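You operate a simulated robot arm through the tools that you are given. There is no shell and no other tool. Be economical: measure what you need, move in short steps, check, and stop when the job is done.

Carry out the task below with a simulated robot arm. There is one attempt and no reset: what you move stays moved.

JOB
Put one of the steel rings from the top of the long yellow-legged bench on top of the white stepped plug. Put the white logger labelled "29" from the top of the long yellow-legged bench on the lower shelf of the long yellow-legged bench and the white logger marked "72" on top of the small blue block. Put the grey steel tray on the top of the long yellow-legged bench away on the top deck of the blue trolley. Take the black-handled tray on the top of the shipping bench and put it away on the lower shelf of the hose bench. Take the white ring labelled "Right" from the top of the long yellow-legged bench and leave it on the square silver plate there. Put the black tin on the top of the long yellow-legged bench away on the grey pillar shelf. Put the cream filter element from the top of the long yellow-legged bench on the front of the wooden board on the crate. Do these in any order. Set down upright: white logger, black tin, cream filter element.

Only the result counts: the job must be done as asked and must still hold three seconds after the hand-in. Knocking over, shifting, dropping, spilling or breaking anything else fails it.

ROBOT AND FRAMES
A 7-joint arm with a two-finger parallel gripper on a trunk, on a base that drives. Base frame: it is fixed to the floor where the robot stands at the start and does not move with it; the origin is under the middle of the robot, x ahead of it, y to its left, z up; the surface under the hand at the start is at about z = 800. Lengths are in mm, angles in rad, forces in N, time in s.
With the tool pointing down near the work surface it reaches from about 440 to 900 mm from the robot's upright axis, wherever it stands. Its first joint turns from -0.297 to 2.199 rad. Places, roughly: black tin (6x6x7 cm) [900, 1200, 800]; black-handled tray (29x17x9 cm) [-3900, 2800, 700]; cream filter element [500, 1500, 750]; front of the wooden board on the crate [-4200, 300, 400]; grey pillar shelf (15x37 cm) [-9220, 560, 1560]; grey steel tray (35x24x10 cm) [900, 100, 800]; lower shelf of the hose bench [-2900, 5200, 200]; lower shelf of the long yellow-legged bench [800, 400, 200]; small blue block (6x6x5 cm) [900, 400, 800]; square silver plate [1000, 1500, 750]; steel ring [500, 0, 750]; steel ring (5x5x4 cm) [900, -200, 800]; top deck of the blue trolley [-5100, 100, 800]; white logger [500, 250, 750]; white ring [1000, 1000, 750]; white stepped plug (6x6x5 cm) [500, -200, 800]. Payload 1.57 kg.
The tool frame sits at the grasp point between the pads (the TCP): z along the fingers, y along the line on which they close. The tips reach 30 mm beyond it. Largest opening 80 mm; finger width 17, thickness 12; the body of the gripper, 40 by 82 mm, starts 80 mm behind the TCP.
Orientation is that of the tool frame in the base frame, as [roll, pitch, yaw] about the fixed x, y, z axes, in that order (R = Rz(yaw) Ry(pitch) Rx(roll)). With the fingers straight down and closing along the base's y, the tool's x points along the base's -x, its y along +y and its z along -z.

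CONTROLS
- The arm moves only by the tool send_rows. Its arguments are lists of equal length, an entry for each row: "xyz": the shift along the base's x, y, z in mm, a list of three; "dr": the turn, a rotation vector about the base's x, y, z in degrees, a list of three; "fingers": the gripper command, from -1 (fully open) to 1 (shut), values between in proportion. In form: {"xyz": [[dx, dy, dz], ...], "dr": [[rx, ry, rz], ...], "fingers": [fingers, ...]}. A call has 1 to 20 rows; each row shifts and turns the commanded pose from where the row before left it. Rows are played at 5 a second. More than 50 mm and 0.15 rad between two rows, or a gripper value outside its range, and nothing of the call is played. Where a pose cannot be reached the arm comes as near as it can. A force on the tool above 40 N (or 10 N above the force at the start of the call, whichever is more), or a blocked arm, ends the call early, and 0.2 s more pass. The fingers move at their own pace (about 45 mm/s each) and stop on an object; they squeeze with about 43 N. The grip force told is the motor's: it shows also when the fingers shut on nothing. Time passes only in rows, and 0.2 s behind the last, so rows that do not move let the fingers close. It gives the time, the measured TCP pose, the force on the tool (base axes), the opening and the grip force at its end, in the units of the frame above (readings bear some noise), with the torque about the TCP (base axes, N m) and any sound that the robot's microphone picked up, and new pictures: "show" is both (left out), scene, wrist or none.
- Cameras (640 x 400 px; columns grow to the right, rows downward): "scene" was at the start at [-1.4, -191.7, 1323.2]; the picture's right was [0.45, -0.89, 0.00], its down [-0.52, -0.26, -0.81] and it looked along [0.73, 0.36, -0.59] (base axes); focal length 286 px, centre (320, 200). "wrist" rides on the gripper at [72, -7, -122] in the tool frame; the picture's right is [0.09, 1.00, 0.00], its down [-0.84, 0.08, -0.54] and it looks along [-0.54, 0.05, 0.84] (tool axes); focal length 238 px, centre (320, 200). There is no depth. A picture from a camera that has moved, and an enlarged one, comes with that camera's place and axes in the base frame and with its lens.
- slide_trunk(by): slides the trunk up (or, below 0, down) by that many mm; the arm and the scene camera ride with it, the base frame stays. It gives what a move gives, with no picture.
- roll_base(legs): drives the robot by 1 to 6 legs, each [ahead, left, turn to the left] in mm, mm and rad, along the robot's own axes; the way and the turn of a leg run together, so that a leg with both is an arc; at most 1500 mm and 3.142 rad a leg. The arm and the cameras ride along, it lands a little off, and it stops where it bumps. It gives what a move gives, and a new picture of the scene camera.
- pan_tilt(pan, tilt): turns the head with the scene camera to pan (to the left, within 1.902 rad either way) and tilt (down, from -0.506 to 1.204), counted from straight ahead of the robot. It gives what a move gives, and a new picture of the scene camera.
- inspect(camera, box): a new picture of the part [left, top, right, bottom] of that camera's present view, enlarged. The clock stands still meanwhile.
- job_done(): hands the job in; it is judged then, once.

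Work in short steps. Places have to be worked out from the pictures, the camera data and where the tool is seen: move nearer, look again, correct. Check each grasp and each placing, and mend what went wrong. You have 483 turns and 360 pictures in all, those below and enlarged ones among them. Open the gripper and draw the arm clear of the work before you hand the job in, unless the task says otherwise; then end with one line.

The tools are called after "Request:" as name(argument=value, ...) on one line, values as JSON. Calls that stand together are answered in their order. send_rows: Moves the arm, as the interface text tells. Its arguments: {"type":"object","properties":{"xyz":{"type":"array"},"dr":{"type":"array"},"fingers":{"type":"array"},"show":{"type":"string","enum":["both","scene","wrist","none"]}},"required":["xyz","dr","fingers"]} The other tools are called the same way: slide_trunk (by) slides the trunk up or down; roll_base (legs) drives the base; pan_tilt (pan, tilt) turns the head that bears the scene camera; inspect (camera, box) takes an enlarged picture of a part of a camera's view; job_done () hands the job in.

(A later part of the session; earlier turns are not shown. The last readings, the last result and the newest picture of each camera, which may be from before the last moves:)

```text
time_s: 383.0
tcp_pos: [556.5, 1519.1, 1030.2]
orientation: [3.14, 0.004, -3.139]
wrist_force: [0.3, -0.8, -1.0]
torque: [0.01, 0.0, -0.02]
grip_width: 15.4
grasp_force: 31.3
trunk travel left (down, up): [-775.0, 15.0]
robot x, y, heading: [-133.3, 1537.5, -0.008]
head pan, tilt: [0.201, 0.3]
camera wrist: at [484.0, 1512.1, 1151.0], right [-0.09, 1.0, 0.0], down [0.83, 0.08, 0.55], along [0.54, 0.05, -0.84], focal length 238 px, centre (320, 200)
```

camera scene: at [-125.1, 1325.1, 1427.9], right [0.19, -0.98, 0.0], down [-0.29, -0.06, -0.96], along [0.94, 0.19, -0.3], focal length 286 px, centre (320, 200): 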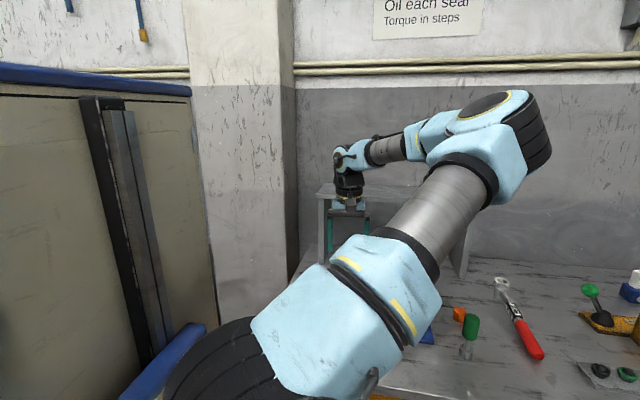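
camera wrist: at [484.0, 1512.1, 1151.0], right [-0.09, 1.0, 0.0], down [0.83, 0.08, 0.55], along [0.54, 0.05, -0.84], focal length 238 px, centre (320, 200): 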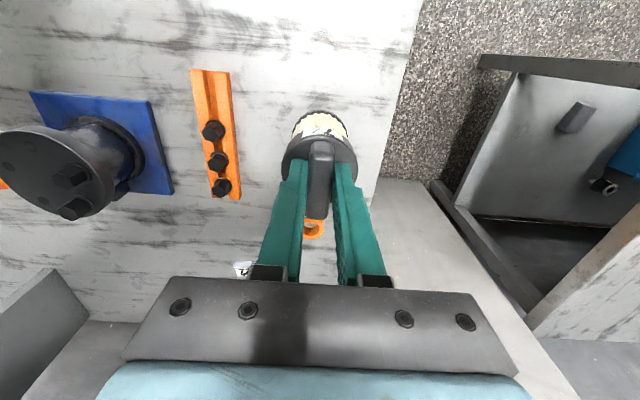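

Filter is secured (bottom 109 mm below the TCP). I back off, retract, turn around and go down the aisle to the crate.

Request:
roll_base(legs=[[-450, 0, 0.006], [0, 300, 0]])

Request:
send_rows(xyz=[[-45, 0, 15], [-45, 0, 15], [-40, 0, 15]], dr=[[0, 0, 0], [0, 0, 0], [0, 0, 0]], fingers=[1, 1, 1], show="none")

Request:
roll_base(legs=[[0, 0, 3.14], [1500, 0, 0], [1500, 0, 0], [0, 0, 1.57]])

Request:
pan_tilt(pan=0.0, tilt=0.4)

```text
time_s: 387.3
tcp_pos: [112.6, 1833.9, 1030.2]
orientation: [3.14, 0.005, -3.116]
wrist_force: [-0.5, 0.5, -1.0]
torque: [0.0, 0.01, -0.03]
grip_width: 15.4
grasp_force: 31.6
trunk travel left (down, up): [-775.0, 15.0]
robot x, y, heading: [-580.9, 1837.1, 0.016]
head pan, tilt: [0.201, 0.3]
camera scene: at [-564.4, 1623.5, 1427.9], right [0.22, -0.98, 0.0], down [-0.29, -0.06, -0.96], along [0.93, 0.21, -0.3], focal length 286 px, centre (320, 200)
```

scene: 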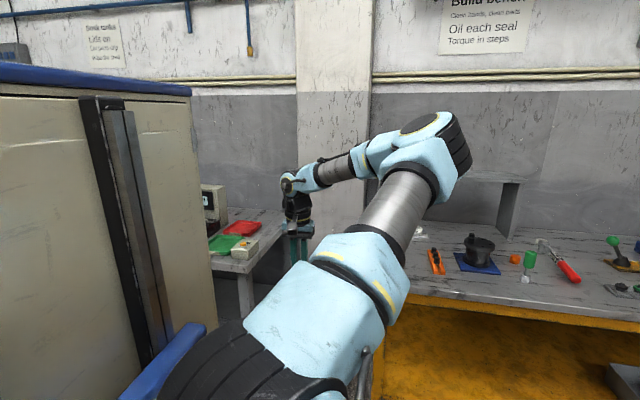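

```text
time_s: 388.1
tcp_pos: [-16.7, 1836.4, 1075.3]
orientation: [3.141, 0.006, -3.117]
wrist_force: [0.0, -0.2, -0.4]
torque: [0.0, 0.06, -0.04]
grip_width: 15.5
grasp_force: 31.3
trunk travel left (down, up): [-775.0, 15.0]
robot x, y, heading: [-581.4, 1836.7, 0.014]
head pan, tilt: [0.201, 0.3]
```

```text
time_s: 413.8
tcp_pos: [-3594.9, 1136.4, 1075.3]
orientation: [3.139, 0.005, 1.602]
wrist_force: [0.5, 0.3, -1.7]
torque: [0.02, 0.0, -0.03]
grip_width: 15.0
grasp_force: 31.1
trunk travel left (down, up): [-775.0, 15.0]
robot x, y, heading: [-3596.1, 1700.6, -1.552]
head pan, tilt: [0.201, 0.3]
camera scene: at [-3808.4, 1683.2, 1427.9], right [-0.98, -0.22, 0.0], down [-0.07, 0.29, -0.96], along [0.21, -0.93, -0.3], focal length 286 px, centre (320, 200)
```

scene: 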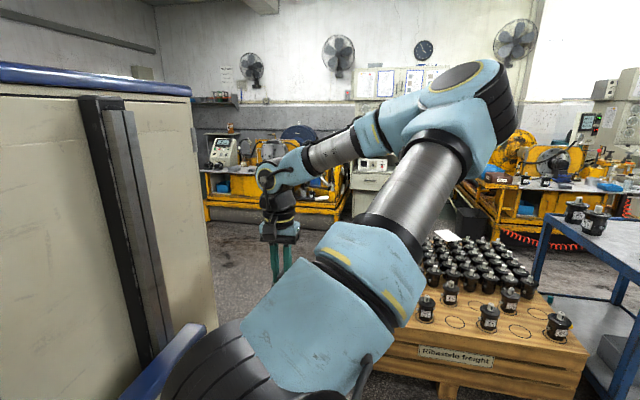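

```text
time_s: 414.6
tcp_pos: [-3594.0, 1136.9, 1075.1]
orientation: [3.14, 0.005, 1.6]
wrist_force: [-0.6, 0.2, -2.4]
torque: [-0.02, 0.03, 0.0]
grip_width: 15.2
grasp_force: 31.3
trunk travel left (down, up): [-775.0, 15.0]
robot x, y, heading: [-3600.1, 1703.2, -1.55]
head pan, tilt: [0.0, 0.4]
camera scene: at [-3827.0, 1681.7, 1418.7], right [-1.0, -0.02, 0.0], down [-0.01, 0.39, -0.92], along [0.02, -0.92, -0.39], focal length 286 px, centre (320, 200)
```

scene: 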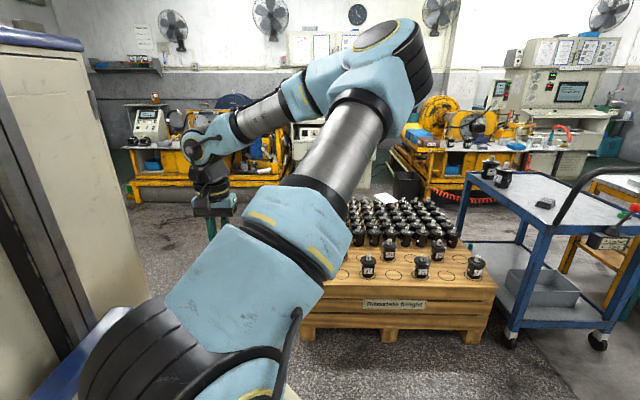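

The crate's board front edge is at y≈575, x≈-4195, with empty circles in front. I align the robot with it, lower the trunk and look from above with the wrist camera.

Request:
roll_base(legs=[[0, -570, -0.02], [330, 0, 0]])

Request:
slide_trunk(by=-250)

Request:
send_rows(xyz=[[0, -40, 0], [0, -40, 0], [0, -40, 0]], dr=[[0, 0, 0], [0, 0, 0], [0, 0, 0]], fingers=[1, 1, 1], show="wrist")

```text
time_s: 419.6
tcp_pos: [-4179.8, 809.1, 1074.1]
orientation: [3.14, 0.004, 1.585]
wrist_force: [0.6, -1.3, -1.5]
torque: [0.01, -0.02, 0.0]
grip_width: 15.3
grasp_force: 30.8
trunk travel left (down, up): [-775.0, 15.0]
robot x, y, heading: [-4173.7, 1372.4, -1.567]
head pan, tilt: [0.0, 0.4]
camera scene: at [-4404.3, 1356.1, 1418.6], right [-1.0, -0.01, 0.0], down [0.0, 0.39, -0.92], along [0.01, -0.92, -0.39], focal length 286 px, centre (320, 200)
```

scene: 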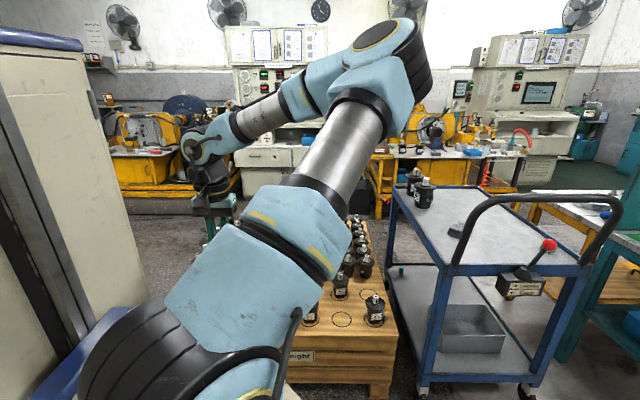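

```text
time_s: 422.2
tcp_pos: [-4178.5, 807.9, 825.5]
orientation: [3.141, 0.004, 1.584]
wrist_force: [0.6, 0.7, -1.5]
torque: [0.01, -0.03, 0.02]
grip_width: 15.5
grasp_force: 31.0
trunk travel left (down, up): [-525.0, 265.0]
robot x, y, heading: [-4172.7, 1368.3, -1.563]
head pan, tilt: [0.0, 0.4]
```

```text
time_s: 423.0
tcp_pos: [-4180.5, 689.7, 823.3]
orientation: [3.141, 0.006, 1.585]
wrist_force: [-0.6, -1.2, -1.5]
torque: [0.0, 0.0, -0.01]
grip_width: 15.1
grasp_force: 30.6
trunk travel left (down, up): [-525.0, 265.0]
robot x, y, heading: [-4173.8, 1372.8, -1.563]
head pan, tilt: [0.0, 0.4]
camera wrist: at [-4187.4, 762.0, 946.2], right [0.99, 0.11, 0.0], down [0.09, -0.83, 0.55], along [0.06, -0.54, -0.84], focal length 238 px, centre (320, 200)
```

wrist: 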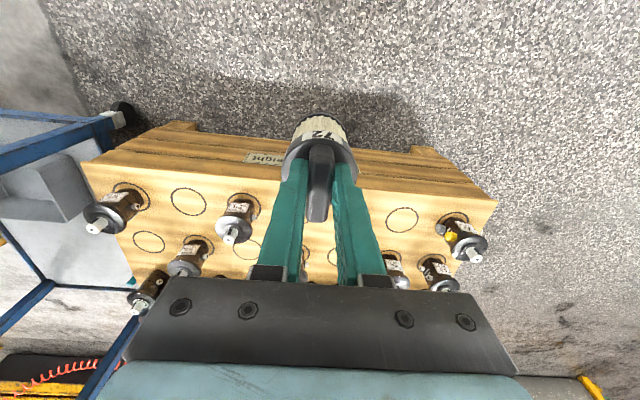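

A clearly empty circle in the front row is at about (-3906,376). I reposition in front of it.

Request:
roll_base(legs=[[0, 272, 0], [230, 0, -0.006]])

Request:
send_rows(xyz=[[0, -30, -40], [0, -20, -40]], dr=[[0, 0, 0], [0, 0, 0]], fingers=[1, 1], show="wrist")

```text
time_s: 426.3
tcp_pos: [-3911.6, 460.7, 823.6]
orientation: [3.139, 0.007, 1.572]
wrist_force: [-0.8, 2.0, -1.6]
torque: [0.04, -0.03, 0.0]
grip_width: 15.1
grasp_force: 31.1
trunk travel left (down, up): [-525.0, 265.0]
robot x, y, heading: [-3902.1, 1141.0, -1.571]
head pan, tilt: [0.0, 0.4]
camera scene: at [-4128.2, 1130.0, 1168.6], right [-1.0, 0.01, 0.0], down [0.0, 0.39, -0.92], along [-0.01, -0.92, -0.39], focal length 286 px, centre (320, 200)
```

scene: 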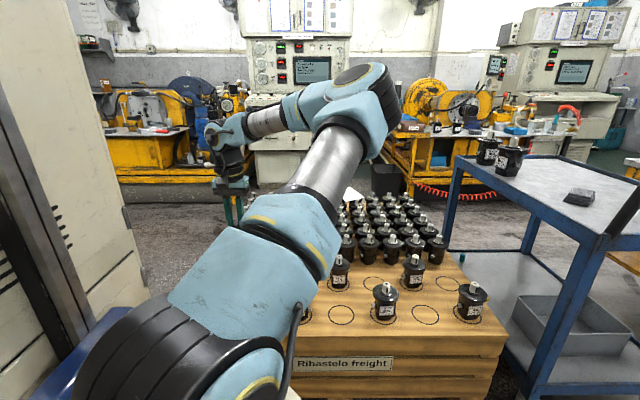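

```text
time_s: 426.9
tcp_pos: [-3912.4, 412.6, 744.5]
orientation: [3.14, 0.005, 1.575]
wrist_force: [0.7, 1.1, -0.8]
torque: [0.01, 0.02, -0.03]
grip_width: 15.3
grasp_force: 31.5
trunk travel left (down, up): [-525.0, 265.0]
robot x, y, heading: [-3899.3, 1143.5, -1.578]
head pan, tilt: [0.0, 0.4]
camera wrist: at [-3920.3, 484.2, 866.4], right [1.0, 0.1, 0.0], down [0.08, -0.83, 0.55], along [0.05, -0.54, -0.84], focal length 238 px, centre (320, 200)
```

wrist: 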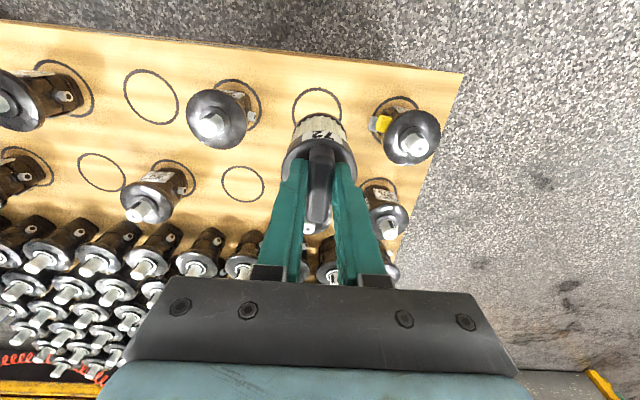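

Empty circle centre ≈ (-3919,388). I lower the filter over it in steps.

Request:
send_rows(xyz=[[-3, -12, -45], [-3, -12, -45], [0, 0, -45], [0, 0, -45], [0, 0, -20]], dr=[[0, 0, 0], [0, 0, 0], [0, 0, 0], [0, 0, 0], [0, 0, 0]], fingers=[1, 1, 1, 1, 1], show="wrist")

```text
time_s: 428.1
tcp_pos: [-3918.5, 387.7, 544.0]
orientation: [3.139, 0.008, 1.574]
wrist_force: [-0.3, -0.1, -0.6]
torque: [0.02, -0.02, 0.01]
grip_width: 15.2
grasp_force: 31.6
trunk travel left (down, up): [-525.0, 265.0]
robot x, y, heading: [-3896.6, 1141.4, -1.579]
head pan, tilt: [0.0, 0.4]
camera wrist: at [-3925.2, 459.9, 665.5], right [1.0, 0.09, 0.0], down [0.08, -0.83, 0.55], along [0.05, -0.54, -0.84], focal length 238 px, centre (320, 200)
```

wrist: 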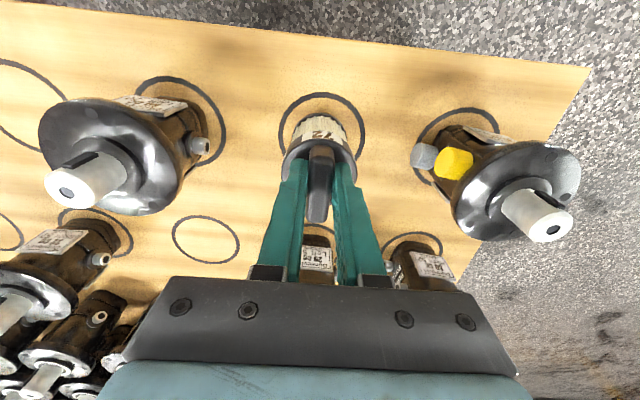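

Request:
send_rows(xyz=[[2, -6, -15], [0, 0, -8], [0, 0, -4], [0, 0, -3], [0, 0, -3], [0, 0, -3]], dr=[[0, 0, 0], [0, 0, 0], [0, 0, 0], [0, 0, 0], [0, 0, 0], [0, 0, 0]], fingers=[1, 1, 1, 1, 1, 1], show="wrist")

```text
time_s: 428.7
tcp_pos: [-3914.9, 379.3, 528.0]
orientation: [3.138, 0.012, 1.574]
wrist_force: [-0.6, 3.2, 17.8]
torque: [0.07, 0.13, -0.02]
grip_width: 15.4
grasp_force: 30.7
trunk travel left (down, up): [-525.0, 265.0]
robot x, y, heading: [-3896.5, 1143.9, -1.579]
head pan, tilt: [0.0, 0.4]
stopped in row 3: the force on the tool passed its limit at 50 N (the readings are from after the stop); the commanded pose is now the measured one
camera wrist: at [-3922.1, 451.9, 649.1], right [1.0, 0.09, 0.0], down [0.08, -0.83, 0.55], along [0.05, -0.55, -0.83], focal length 238 px, centre (320, 200)
```

wrist: 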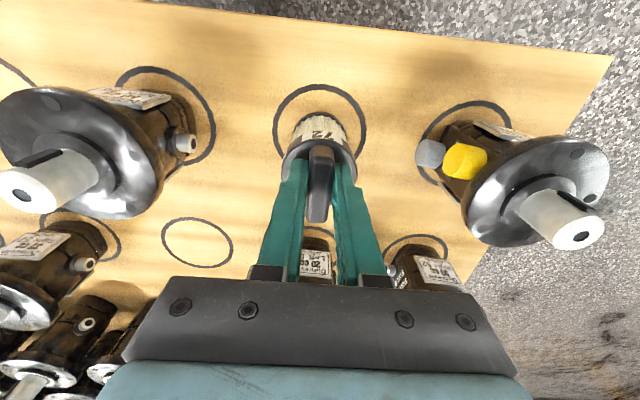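

Contact on the board (z≈419). I relieve and open moderately, then rise.

Request:
send_rows(xyz=[[0, 0, 1], [0, 0, 0], [0, 0, 0], [0, 0, 0]], dr=[[0, 0, 0], [0, 0, 0], [0, 0, 0], [0, 0, 0]], fingers=[1, 0.4, 0.1, 0.1], show="none")

Request:
send_rows(xyz=[[0, 0, 15], [0, 0, 30], [0, 0, 45], [0, 0, 45], [0, 0, 45]], dr=[[0, 0, 0], [0, 0, 0], [0, 0, 0], [0, 0, 0], [0, 0, 0]], fingers=[0.1, 0.1, 0.1, -1, -1], show="wrist")

```text
time_s: 429.7
tcp_pos: [-3914.3, 379.1, 528.5]
orientation: [3.138, 0.009, 1.572]
wrist_force: [2.0, -0.2, 20.3]
torque: [0.05, 0.0, 0.03]
grip_width: 28.5
grasp_force: 0.1
trunk travel left (down, up): [-525.0, 265.0]
robot x, y, heading: [-3896.7, 1143.0, -1.57]
head pan, tilt: [0.0, 0.4]
```

```text
time_s: 430.9
tcp_pos: [-3917.3, 381.8, 705.9]
orientation: [3.14, 0.006, 1.573]
wrist_force: [0.0, 0.3, -0.1]
torque: [-0.02, 0.0, -0.01]
grip_width: 80.0
grasp_force: 0.0
trunk travel left (down, up): [-525.0, 265.0]
robot x, y, heading: [-3898.8, 1144.2, -1.572]
head pan, tilt: [0.0, 0.4]
camera wrist: at [-3923.5, 453.6, 828.1], right [1.0, 0.09, 0.0], down [0.08, -0.83, 0.55], along [0.05, -0.54, -0.84], focal length 238 px, centre (320, 200)
```

wrist: 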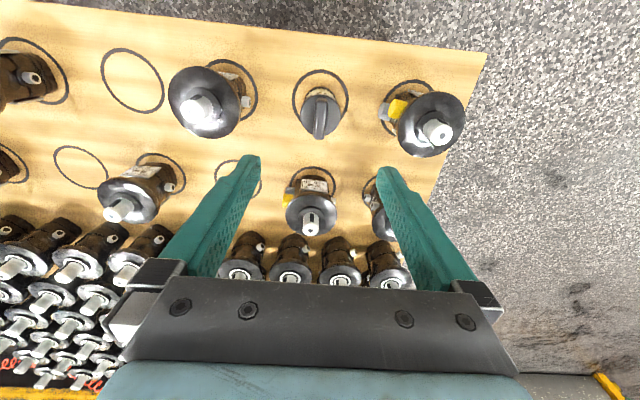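

The filter stands upright in the front circle. I raise up and look at the trolley to plan the last placing.

Request:
slide_trunk(by=260)

Request:
roll_base(legs=[[-450, 0, 0], [0, -700, 0]])

Request:
pan_tilt(pan=-0.2, tilt=0.5)

```text
time_s: 433.6
tcp_pos: [-3915.7, 380.0, 967.1]
orientation: [3.14, 0.006, 1.574]
wrist_force: [0.1, 0.3, -0.2]
torque: [-0.01, 0.01, 0.0]
grip_width: 79.9
grasp_force: 0.1
trunk travel left (down, up): [-785.0, 5.0]
robot x, y, heading: [-3899.4, 1145.9, -1.578]
head pan, tilt: [0.0, 0.4]
```

```text
time_s: 439.7
tcp_pos: [-4620.5, 852.9, 966.7]
orientation: [3.137, 0.007, 1.541]
wrist_force: [-0.1, 1.0, -0.1]
torque: [0.0, 0.01, 0.01]
grip_width: 79.9
grasp_force: 0.0
trunk travel left (down, up): [-785.0, 5.0]
robot x, y, heading: [-4578.0, 1609.7, -1.607]
head pan, tilt: [0.0, 0.4]
camera scene: at [-4808.6, 1608.3, 1428.6], right [-1.0, 0.04, 0.0], down [0.01, 0.39, -0.92], along [-0.03, -0.92, -0.39], focal length 286 px, centre (320, 200)
```

scene: 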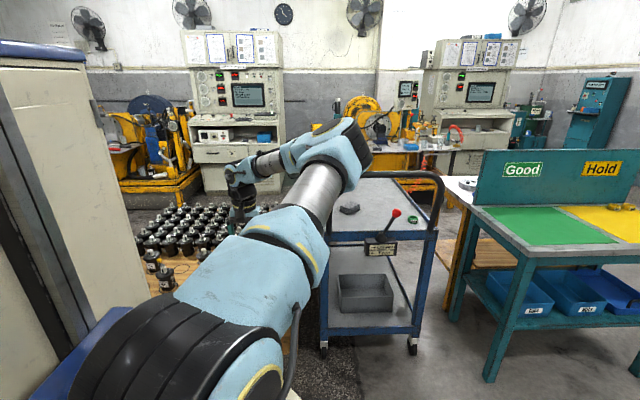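

```text
time_s: 440.4
tcp_pos: [-4620.4, 853.3, 966.8]
orientation: [3.138, 0.006, 1.54]
wrist_force: [-0.6, 0.4, -1.0]
torque: [-0.01, 0.01, 0.01]
grip_width: 79.8
grasp_force: 0.1
trunk travel left (down, up): [-785.0, 5.0]
robot x, y, heading: [-4579.1, 1611.7, -1.609]
head pan, tilt: [-0.201, 0.499]
camera scene: at [-4826.6, 1612.5, 1419.5], right [-0.97, 0.23, 0.0], down [0.11, 0.47, -0.88], along [-0.21, -0.85, -0.48], focal length 286 px, centre (320, 200)
```

scene: 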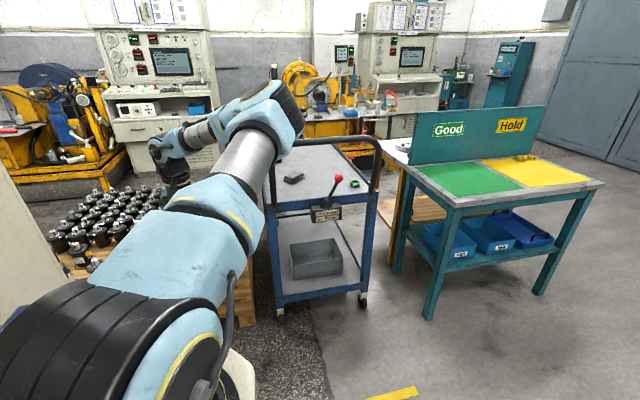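

Request:
inspect(camera="scene", box=[240, 110, 440, 235])

```text
3.20 times, centred on (340, 172) of scene
camera zoom: at [-4826.6, 1612.5, 1419.5], right [-0.97, 0.23, 0.0], down [0.11, 0.47, -0.88], along [-0.21, -0.85, -0.48], focal length 916 px, centre (256, 288)
```

zoom: 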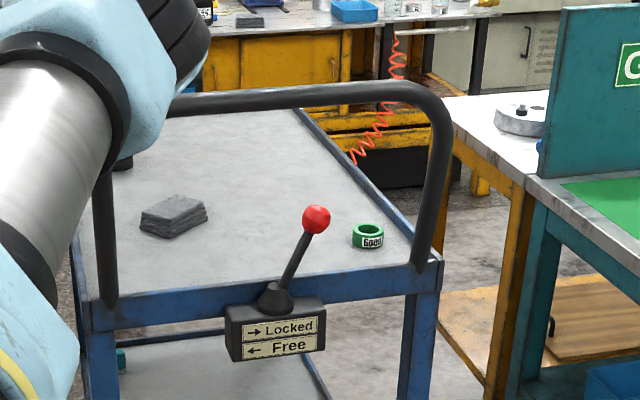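

The deck is free around (-5230,185); access is over the push handle (top z≈1070), which should work with the arm high. Now I return to the long bench for the grey steel tray.

Request:
send_rows(xyz=[[0, 45, 20], [0, 45, 30], [0, 45, 30], [0, 45, 30]], dr=[[0, 0, 0], [0, 0, 0], [0, 0, 0], [0, 0, 0]], fingers=[-1, -1, -1, -1], show="none")

Request:
roll_base(legs=[[-200, 0, 0], [0, 0, 1.609], [1500, 30, 0], [1500, 0, 0], [1000, 0, 0]])

```text
refused: row 2 steps farther than a row can; nothing moved
```

```text
refused: leg 3 is longer than a leg can be; nothing moved
```

Request:
send_rows(xyz=[[0, 40, 25], [0, 40, 25], [0, 40, 25], [0, 40, 25]], dr=[[0, 0, 0], [0, 0, 0], [0, 0, 0], [0, 0, 0]], fingers=[-1, -1, -1, -1], show="none")

Request:
roll_base(legs=[[-200, 0, 0], [0, 0, 1.609], [1450, 30, 0], [1450, 0, 0], [1000, 0, 0]])

```text
time_s: 441.4
tcp_pos: [-4620.8, 1010.0, 1068.7]
orientation: [3.138, 0.006, 1.539]
wrist_force: [0.5, -0.1, -0.3]
torque: [0.03, 0.0, -0.02]
grip_width: 79.9
grasp_force: 0.0
trunk travel left (down, up): [-785.0, 5.0]
robot x, y, heading: [-4579.2, 1614.2, -1.603]
head pan, tilt: [-0.201, 0.499]
```

```text
time_s: 465.3
tcp_pos: [-83.2, 1807.2, 1071.1]
orientation: [3.138, 0.007, 3.138]
wrist_force: [-0.2, 0.4, -0.2]
torque: [0.0, -0.01, -0.01]
grip_width: 79.8
grasp_force: 0.0
trunk travel left (down, up): [-785.0, 5.0]
robot x, y, heading: [-691.1, 1838.4, -0.012]
head pan, tilt: [-0.201, 0.499]
camera scene: at [-680.5, 1584.9, 1419.5], right [-0.21, -0.98, 0.0], down [-0.47, 0.1, -0.88], along [0.86, -0.18, -0.48], focal length 286 px, centre (320, 200)
```

scene: 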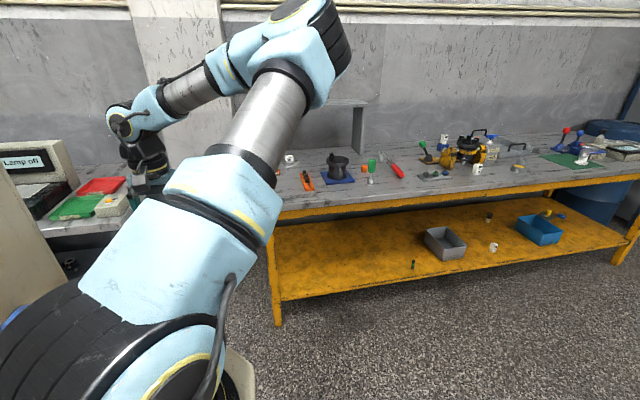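

Next: strafe right to y≈190 and approach the bench.

Request:
roll_base(legs=[[0, -1450, 0.012], [0, -200, 0], [680, 0, 0]])

Request:
send_rows(xyz=[[40, 0, 0], [40, 10, 0]], dr=[[0, 0, 0], [0, 0, 0]], fingers=[-1, -1], show="wrist")

```text
time_s: 477.2
tcp_pos: [597.4, 132.2, 1069.2]
orientation: [3.137, 0.008, 3.137]
wrist_force: [-0.2, 0.5, -0.1]
torque: [-0.01, -0.05, 0.01]
grip_width: 80.6
grasp_force: 0.2
trunk travel left (down, up): [-785.0, 5.0]
robot x, y, heading: [-2.5, 153.5, -0.01]
head pan, tilt: [-0.201, 0.499]
camera scene: at [1.1, -89.9, 1419.5], right [-0.21, -0.98, 0.0], down [-0.47, 0.1, -0.88], along [0.86, -0.19, -0.48], focal length 286 px, centre (320, 200)
```

scene: 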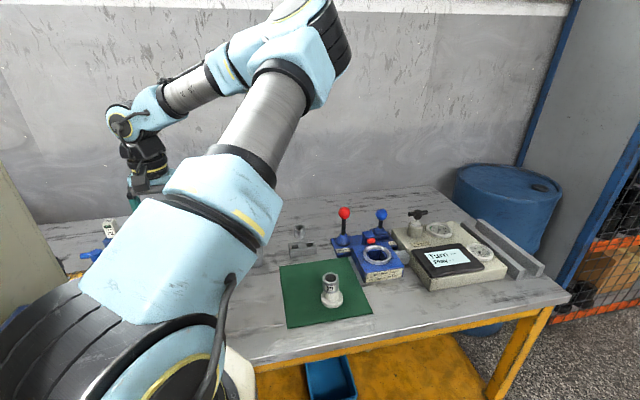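

```text
time_s: 477.8
tcp_pos: [675.9, 140.8, 1069.5]
orientation: [3.139, 0.007, 3.136]
wrist_force: [-0.7, -0.7, -0.3]
torque: [0.06, 0.01, -0.02]
grip_width: 80.0
grasp_force: 0.1
trunk travel left (down, up): [-785.0, 5.0]
robot x, y, heading: [-4.7, 159.4, -0.008]
head pan, tilt: [-0.201, 0.499]
camera wrist: at [604.2, 134.4, 1191.1], right [-0.09, 1.0, 0.0], down [0.83, 0.07, 0.55], along [0.55, 0.05, -0.84], focal length 238 px, centre (320, 200)
```

wrist: 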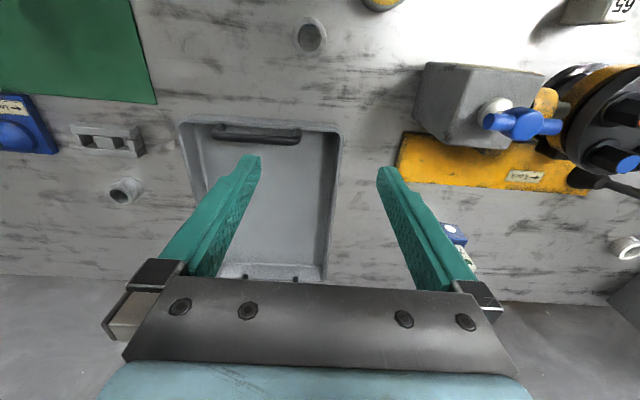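

The tray's +y long wall runs from (703,174) to (1010,188). I'll grip its middle (857,181) with a ~3° yaw. Move above it first.

Request:
roll_base(legs=[[22, 0, 0.008]])

Request:
send_rows(xyz=[[35, 8, -25], [40, 8, -25], [40, 8, -25], [40, 8, -25], [0, 5, -35]], dr=[[0, 0, 2.8], [0, 0, 0], [0, 0, 0], [0, 0, 0], [0, 0, 0]], fingers=[-0.4, -0.4, -0.4, -0.4, -0.4], show="wrist")

```text
time_s: 478.6
tcp_pos: [698.1, 147.2, 1070.1]
orientation: [3.139, 0.006, -3.137]
wrist_force: [-0.2, 0.5, -0.6]
torque: [-0.02, -0.01, 0.01]
grip_width: 80.0
grasp_force: 0.0
trunk travel left (down, up): [-785.0, 5.0]
robot x, y, heading: [16.1, 161.8, -0.0]
head pan, tilt: [-0.201, 0.499]
camera scene: at [24.4, -90.0, 1419.5], right [-0.2, -0.98, 0.0], down [-0.47, 0.1, -0.88], along [0.86, -0.18, -0.48], focal length 286 px, centre (320, 200)
```

scene: 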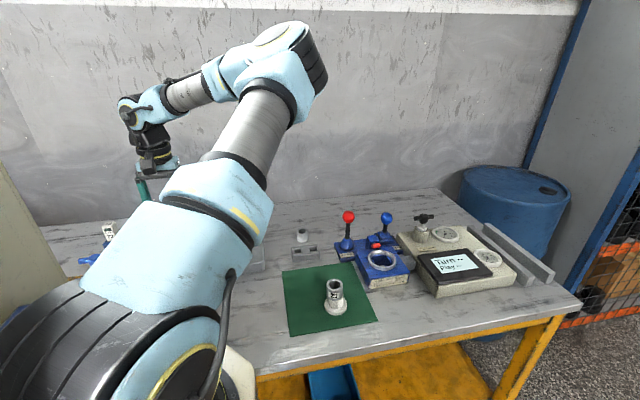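

```text
time_s: 479.8
tcp_pos: [854.7, 183.2, 935.2]
orientation: [3.138, 0.009, -3.089]
wrist_force: [-0.5, 0.2, -0.1]
torque: [0.01, -0.01, 0.02]
grip_width: 55.9
grasp_force: 0.0
trunk travel left (down, up): [-785.0, 5.0]
robot x, y, heading: [15.7, 158.2, -0.004]
head pan, tilt: [-0.201, 0.499]
camera wrist: at [782.6, 172.2, 1057.1], right [-0.14, 0.99, 0.0], down [0.83, 0.12, 0.55], along [0.54, 0.08, -0.84], focal length 238 px, centre (320, 200)
```

wrist: 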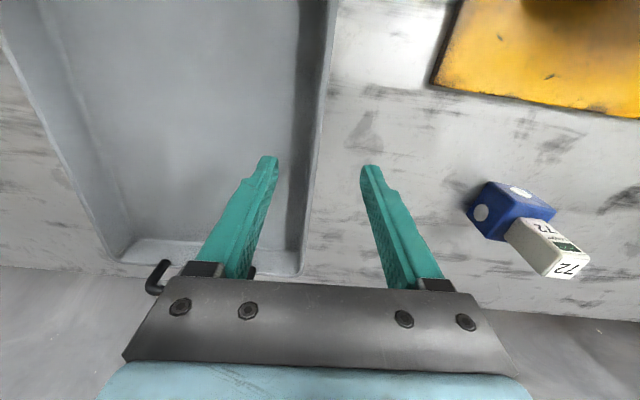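

The rim at x≈855 is at y≈183, right under the TCP. I descend around the wall.

Request:
send_rows(xyz=[[0, -1, -40], [0, 0, -35], [0, 0, -8], [0, 0, -5]], dr=[[0, 0, -0.8], [0, 0, 0], [0, 0, 0], [0, 0, 0]], fingers=[-0.4, -0.4, -0.4, -0.4], show="wrist")

```text
time_s: 480.8
tcp_pos: [852.2, 183.0, 846.1]
orientation: [3.14, 0.009, -3.104]
wrist_force: [0.1, -0.8, 1.0]
torque: [0.04, 0.0, 0.02]
grip_width: 56.0
grasp_force: 0.1
trunk travel left (down, up): [-785.0, 5.0]
robot x, y, heading: [15.7, 158.7, -0.005]
head pan, tilt: [-0.201, 0.499]
camera wrist: at [781.4, 172.7, 967.9], right [-0.13, 0.99, 0.0], down [0.83, 0.11, 0.55], along [0.54, 0.07, -0.84], focal length 238 px, centre (320, 200)
```

wrist: 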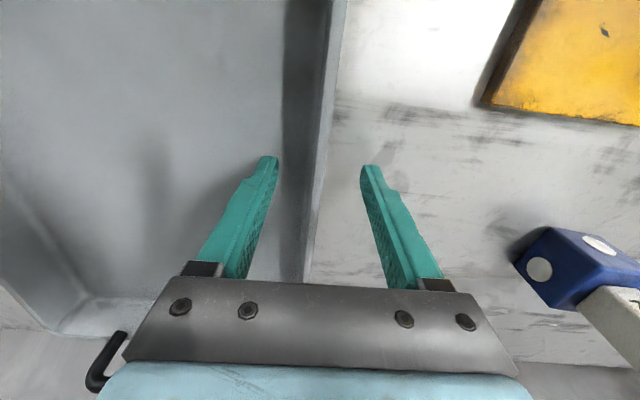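

Request:
send_rows(xyz=[[0, 0, -5], [0, 0, -3], [0, 0, 0], [0, 0, 0], [0, 0, 0], [0, 0, 0], [0, 0, 0], [0, 0, 0]], dr=[[0, 0, 0], [0, 0, 0], [0, 0, 0], [0, 0, 0], [0, 0, 0], [0, 0, 0], [0, 0, 0], [0, 0, 0]], fingers=[-0.4, -0.4, 0, 0.5, 1, 1, 1, 1], show="wrist")

```text
time_s: 482.6
tcp_pos: [853.1, 182.1, 838.3]
orientation: [3.137, 0.007, -3.104]
wrist_force: [-1.2, -0.2, 0.2]
torque: [-0.27, -0.23, -0.36]
grip_width: 3.2
grasp_force: 23.9
trunk travel left (down, up): [-785.0, 5.0]
robot x, y, heading: [16.0, 161.0, -0.0]
head pan, tilt: [-0.201, 0.499]
camera wrist: at [780.6, 173.2, 959.3], right [-0.13, 0.99, 0.0], down [0.83, 0.11, 0.55], along [0.54, 0.07, -0.84], focal length 238 px, centre (320, 200)
```

wrist: 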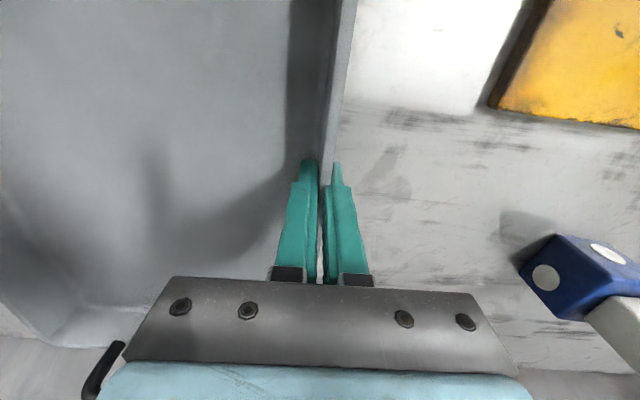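

Gripped. I lift very gently and read weight and torque.

Request:
send_rows(xyz=[[0, 0, 0], [0, 0, 0], [0, 0, 5], [0, 0, 5], [0, 0, 5]], dr=[[0, 0, 0], [0, 0, 0], [0, 0, 0], [0, 0, 0], [0, 0, 0]], fingers=[1, 1, 1, 1, 1], show="wrist")

```text
time_s: 483.8
tcp_pos: [855.2, 183.0, 852.8]
orientation: [3.139, 0.007, -3.105]
wrist_force: [-0.4, -0.4, -5.3]
torque: [0.56, 0.13, -0.03]
grip_width: 2.7
grasp_force: 23.4
trunk travel left (down, up): [-785.0, 5.0]
robot x, y, heading: [17.6, 158.3, -0.006]
head pan, tilt: [-0.201, 0.499]
camera wrist: at [781.6, 173.1, 974.9], right [-0.13, 0.99, 0.0], down [0.83, 0.11, 0.55], along [0.54, 0.07, -0.84], focal length 238 px, centre (320, 200)
```

wrist: 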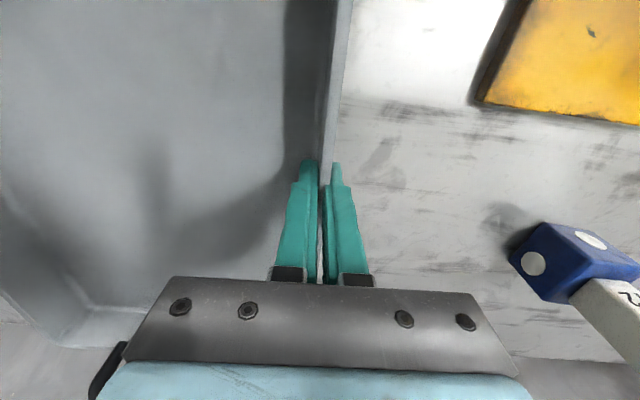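

About 5.3 N, 0.56 Nm, holding. I lift further.

Request:
send_rows(xyz=[[0, 0, 20], [0, 0, 30], [0, 0, 40]], dr=[[0, 0, 0], [0, 0, 0], [0, 0, 0]], fingers=[1, 1, 1], show="both")

```text
time_s: 484.6
tcp_pos: [854.5, 182.9, 944.1]
orientation: [3.141, 0.006, -3.104]
wrist_force: [0.4, 0.7, -5.3]
torque: [0.62, 0.16, 0.01]
grip_width: 3.1
grasp_force: 24.0
trunk travel left (down, up): [-785.0, 5.0]
robot x, y, heading: [16.9, 159.8, -0.004]
head pan, tilt: [-0.201, 0.499]
camera scene: at [25.2, -90.1, 1419.4], right [-0.2, -0.98, 0.0], down [-0.47, 0.1, -0.88], along [0.86, -0.18, -0.48], focal length 286 px, centre (320, 200)
camera wrist: at [781.7, 173.2, 1066.7], right [-0.13, 0.99, 0.0], down [0.83, 0.11, 0.55], along [0.54, 0.07, -0.84], focal length 238 px, centre (320, 200)
```

scene: 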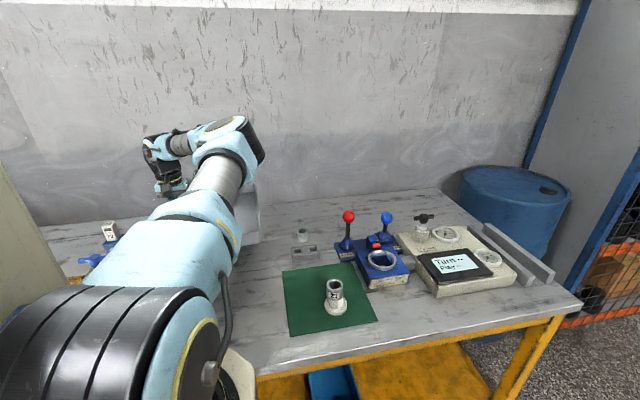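
wrist: 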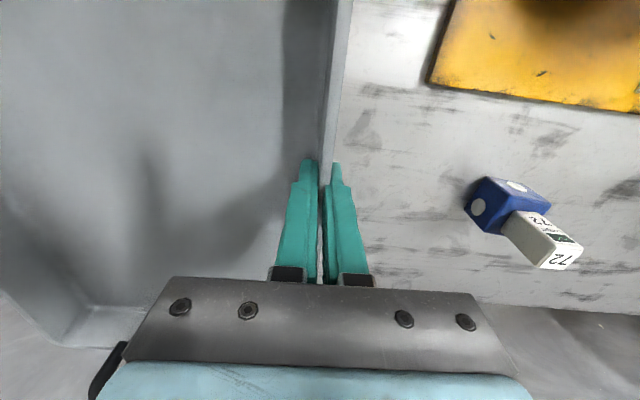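

Held level. I raise it to about z=1020, retract a bit, and back away from the bench.

Request:
send_rows(xyz=[[-10, 0, 25], [-20, 0, 25], [-25, 0, 25], [-30, 0, 10], [-30, 0, 0], [-30, 0, 0]], dr=[[0, 0, 0], [0, 0, 0], [0, 0, 0], [0, 0, 0], [0, 0, 0], [0, 0, 0]], fingers=[1, 1, 1, 1, 1, 1], show="none")

Request:
roll_base(legs=[[-620, 0, 0]])

Request:
send_rows(xyz=[[-25, 0, 0], [-30, 0, 5], [-30, 0, 5]], dr=[[0, 0, 0], [0, 0, 0], [0, 0, 0]], fingers=[1, 1, 1], show="wrist")

```text
time_s: 486.0
tcp_pos: [707.6, 184.1, 1026.5]
orientation: [3.139, 0.006, -3.106]
wrist_force: [0.0, 0.5, -5.3]
torque: [0.59, 0.17, 0.04]
grip_width: 2.9
grasp_force: 24.1
trunk travel left (down, up): [-785.0, 5.0]
robot x, y, heading: [18.1, 159.3, -0.007]
head pan, tilt: [-0.201, 0.499]
```

```text
time_s: 489.6
tcp_pos: [66.2, 186.3, 1027.9]
orientation: [3.138, 0.008, -3.099]
wrist_force: [0.6, 0.1, -5.2]
torque: [0.57, 0.15, 0.04]
grip_width: 2.8
grasp_force: 24.3
trunk travel left (down, up): [-785.0, 5.0]
robot x, y, heading: [-624.1, 160.2, 0.0]
head pan, tilt: [-0.201, 0.499]
camera scene: at [-616.0, -88.8, 1419.5], right [-0.2, -0.98, 0.0], down [-0.47, 0.1, -0.88], along [0.86, -0.18, -0.48], focal length 286 px, centre (320, 200)
```

scene: 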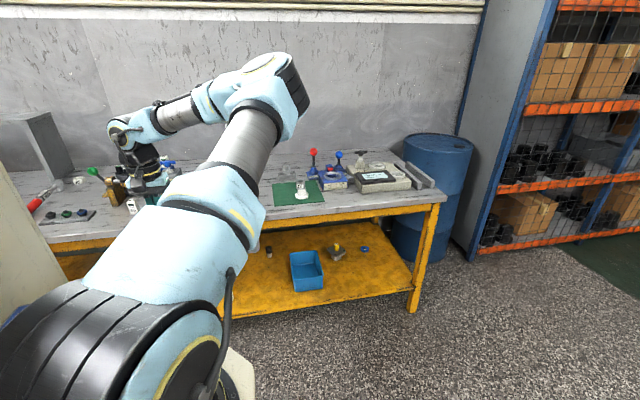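

```text
time_s: 490.4
tcp_pos: [-21.5, 188.3, 1036.5]
orientation: [3.138, 0.006, -3.1]
wrist_force: [-0.4, 0.3, -4.6]
torque: [0.59, 0.21, 0.03]
grip_width: 2.8
grasp_force: 24.7
trunk travel left (down, up): [-785.0, 5.0]
robot x, y, heading: [-623.2, 161.3, 0.002]
head pan, tilt: [-0.201, 0.499]
camera wrist: at [-93.1, 177.9, 1158.0], right [-0.13, 0.99, 0.0], down [0.83, 0.11, 0.55], along [0.54, 0.07, -0.84], focal length 238 px, centre (320, 200)
```

wrist: 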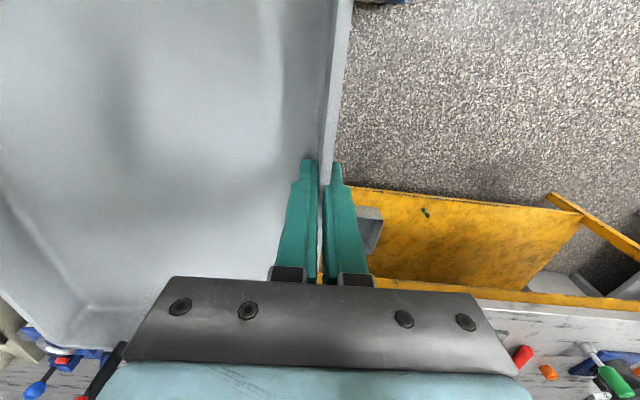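

Tray secure. I travel: left to the aisle, turn around, and down to the trolley.

Request:
roll_base(legs=[[0, 1400, 0], [0, 290, 0], [0, 0, 3.14], [1400, 0, 0], [1400, 0, 0], [1400, 0, 0]])

```text
time_s: 524.9
tcp_pos: [-5230.3, 2324.8, 1035.4]
orientation: [3.137, 0.007, -0.089]
wrist_force: [-0.3, 0.8, -5.2]
torque: [-0.6, -0.08, 0.0]
grip_width: 2.8
grasp_force: 24.2
trunk travel left (down, up): [-785.0, 5.0]
robot x, y, heading: [-4626.7, 2273.4, 3.011]
head pan, tilt: [-0.201, 0.499]
stopped in leg 6: the robot was blocked; the commanded pose is now the measured one
camera scene: at [-4603.6, 2520.8, 1419.5], right [0.32, 0.95, 0.0], down [0.45, -0.15, -0.88], along [-0.83, 0.28, -0.48], focal length 286 px, centre (320, 200)
```

scene: 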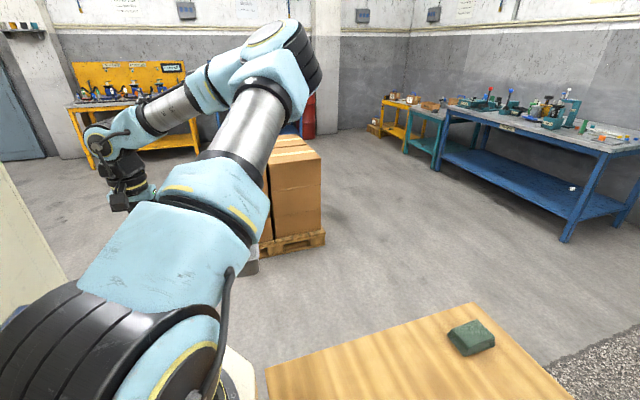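

Heading drifted and the robot brushed the shipping bench. I move away to the left and correct the heading.

Request:
roll_base(legs=[[0, 440, 0.06]])

Request:
pan_tilt(pan=-1.9, tilt=0.6)

```text
time_s: 527.6
tcp_pos: [-5278.2, 1838.0, 1036.3]
orientation: [3.138, 0.008, -0.029]
wrist_force: [0.3, 0.2, -4.9]
torque: [-0.6, -0.11, 0.0]
grip_width: 3.0
grasp_force: 24.3
trunk travel left (down, up): [-785.0, 5.0]
robot x, y, heading: [-4671.3, 1821.2, 3.072]
head pan, tilt: [-0.201, 0.499]
camera scene: at [-4663.4, 2069.9, 1419.5], right [0.27, 0.96, 0.0], down [0.46, -0.13, -0.88], along [-0.85, 0.24, -0.48], focal length 286 px, centre (320, 200)
```

scene: 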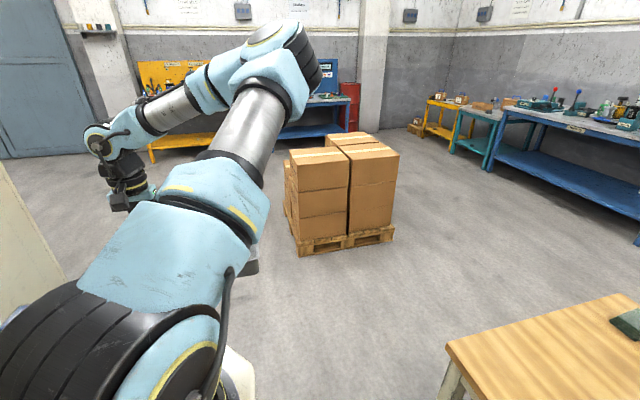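

```text
time_s: 529.4
tcp_pos: [-5277.8, 1837.7, 1036.7]
orientation: [3.138, 0.007, -0.029]
wrist_force: [0.6, 0.0, -4.8]
torque: [-0.61, -0.07, -0.02]
grip_width: 2.9
grasp_force: 24.3
trunk travel left (down, up): [-785.0, 5.0]
robot x, y, heading: [-4670.7, 1821.6, 3.07]
head pan, tilt: [-1.901, 0.6]
camera scene: at [-4541.4, 2126.9, 1410.4], right [0.92, -0.39, 0.0], down [-0.22, -0.52, -0.83], along [0.32, 0.76, -0.56], focal length 286 px, centre (320, 200)
```

scene: 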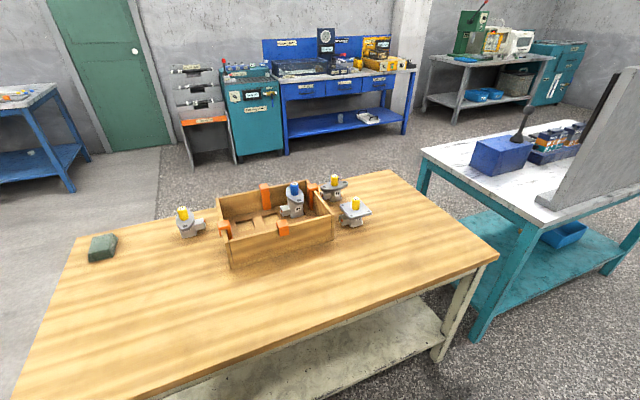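

Everything on the shipping bench is intact, and the white tray is visible on the hose bench's lower shelf. I continue to x≈-5137 and turn to face the trolley.

Request:
roll_base(legs=[[460, 0, 0], [0, 0, 1.64]])

Request:
pan_tilt(pan=-0.1, tilt=0.5)

```text
time_s: 536.0
tcp_pos: [-5133.1, 1250.9, 1036.0]
orientation: [3.137, 0.007, 1.558]
wrist_force: [0.1, 0.6, -4.5]
torque: [0.12, -0.56, 0.01]
grip_width: 3.2
grasp_force: 23.6
trunk travel left (down, up): [-785.0, 5.0]
robot x, y, heading: [-5128.1, 1856.4, -1.623]
head pan, tilt: [-1.901, 0.6]
camera scene: at [-5434.7, 1981.2, 1410.4], right [0.38, 0.93, 0.0], down [0.52, -0.21, -0.83], along [-0.76, 0.31, -0.56], focal length 286 px, centre (320, 200)
```

scene: 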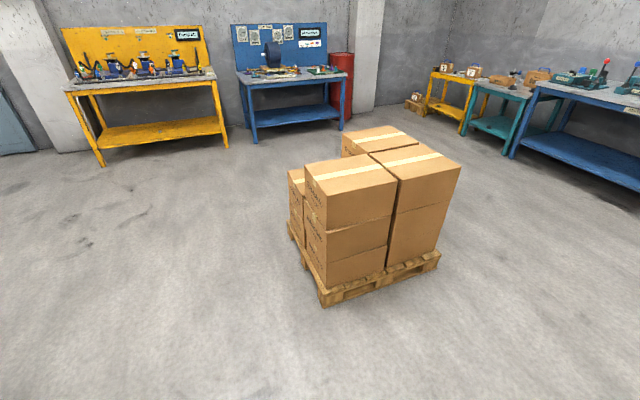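

```text
time_s: 537.8
tcp_pos: [-5133.9, 1250.3, 1037.3]
orientation: [3.139, 0.007, 1.557]
wrist_force: [-0.5, -0.2, -5.4]
torque: [0.12, -0.6, 0.0]
grip_width: 2.9
grasp_force: 24.3
trunk travel left (down, up): [-785.0, 5.0]
robot x, y, heading: [-5126.8, 1854.4, -1.625]
head pan, tilt: [-0.099, 0.499]
camera scene: at [-5366.9, 1858.2, 1419.5], right [-0.99, 0.15, 0.0], down [0.07, 0.47, -0.88], along [-0.14, -0.87, -0.48], focal length 286 px, centre (320, 200)
```

scene: 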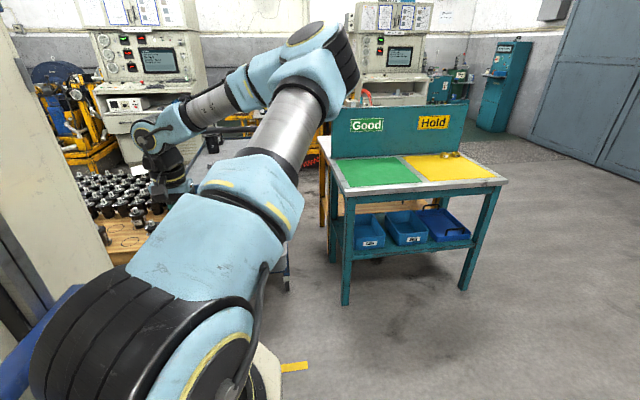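

I correct heading, raise the tray above the handle height, and approach partway.

Request:
send_rows(xyz=[[0, 0, 30], [0, 0, 30], [0, 0, 30], [0, 0, 30]], dr=[[0, 0, 0], [0, 0, 0], [0, 0, 0], [0, 0, 0]], fingers=[1, 1, 1, 1], show="none")

Request:
roll_base(legs=[[0, 0, 0.054], [350, 0, 0]])

Request:
send_rows(xyz=[[0, 0, 0]], dr=[[0, 0, 0]], fingers=[1], show="wrist")

```text
time_s: 538.8
tcp_pos: [-5132.7, 1250.3, 1156.4]
orientation: [3.138, 0.008, 1.557]
wrist_force: [0.3, -0.2, -5.7]
torque: [0.16, -0.59, 0.0]
grip_width: 3.0
grasp_force: 24.0
trunk travel left (down, up): [-785.0, 5.0]
robot x, y, heading: [-5127.2, 1860.7, -1.623]
head pan, tilt: [-0.099, 0.499]
```

```text
time_s: 541.4
tcp_pos: [-5103.4, 916.5, 1157.6]
orientation: [3.138, 0.007, 1.608]
wrist_force: [0.3, -0.6, -4.5]
torque: [0.14, -0.57, -0.03]
grip_width: 3.0
grasp_force: 23.9
trunk travel left (down, up): [-785.0, 5.0]
robot x, y, heading: [-5129.1, 1520.0, -1.577]
head pan, tilt: [-0.099, 0.499]
camera scene: at [-5367.8, 1512.7, 1419.5], right [-0.99, 0.1, 0.0], down [0.05, 0.48, -0.88], along [-0.09, -0.87, -0.48], focal length 286 px, centre (320, 200)
```

scene: 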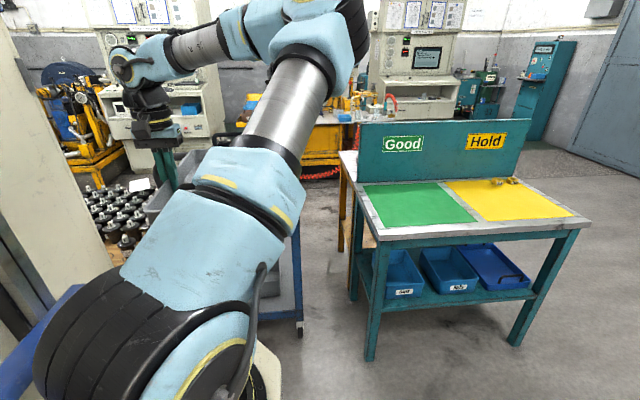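

```text
time_s: 541.8
tcp_pos: [-5104.1, 916.6, 1157.5]
orientation: [3.139, 0.008, 1.606]
wrist_force: [-0.4, -0.1, -5.8]
torque: [0.18, -0.58, -0.01]
grip_width: 3.1
grasp_force: 24.3
trunk travel left (down, up): [-785.0, 5.0]
robot x, y, heading: [-5129.8, 1525.0, -1.575]
head pan, tilt: [-0.099, 0.499]
camera wrist: at [-5113.6, 989.2, 1278.1], right [0.99, 0.13, 0.0], down [0.11, -0.83, 0.55], along [0.07, -0.54, -0.84], focal length 238 px, centre (320, 200)
```

wrist: 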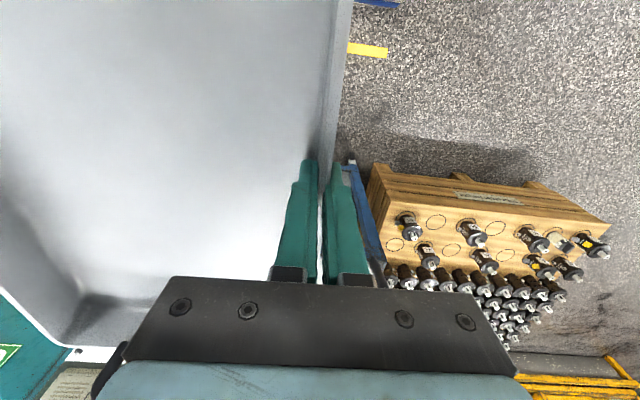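

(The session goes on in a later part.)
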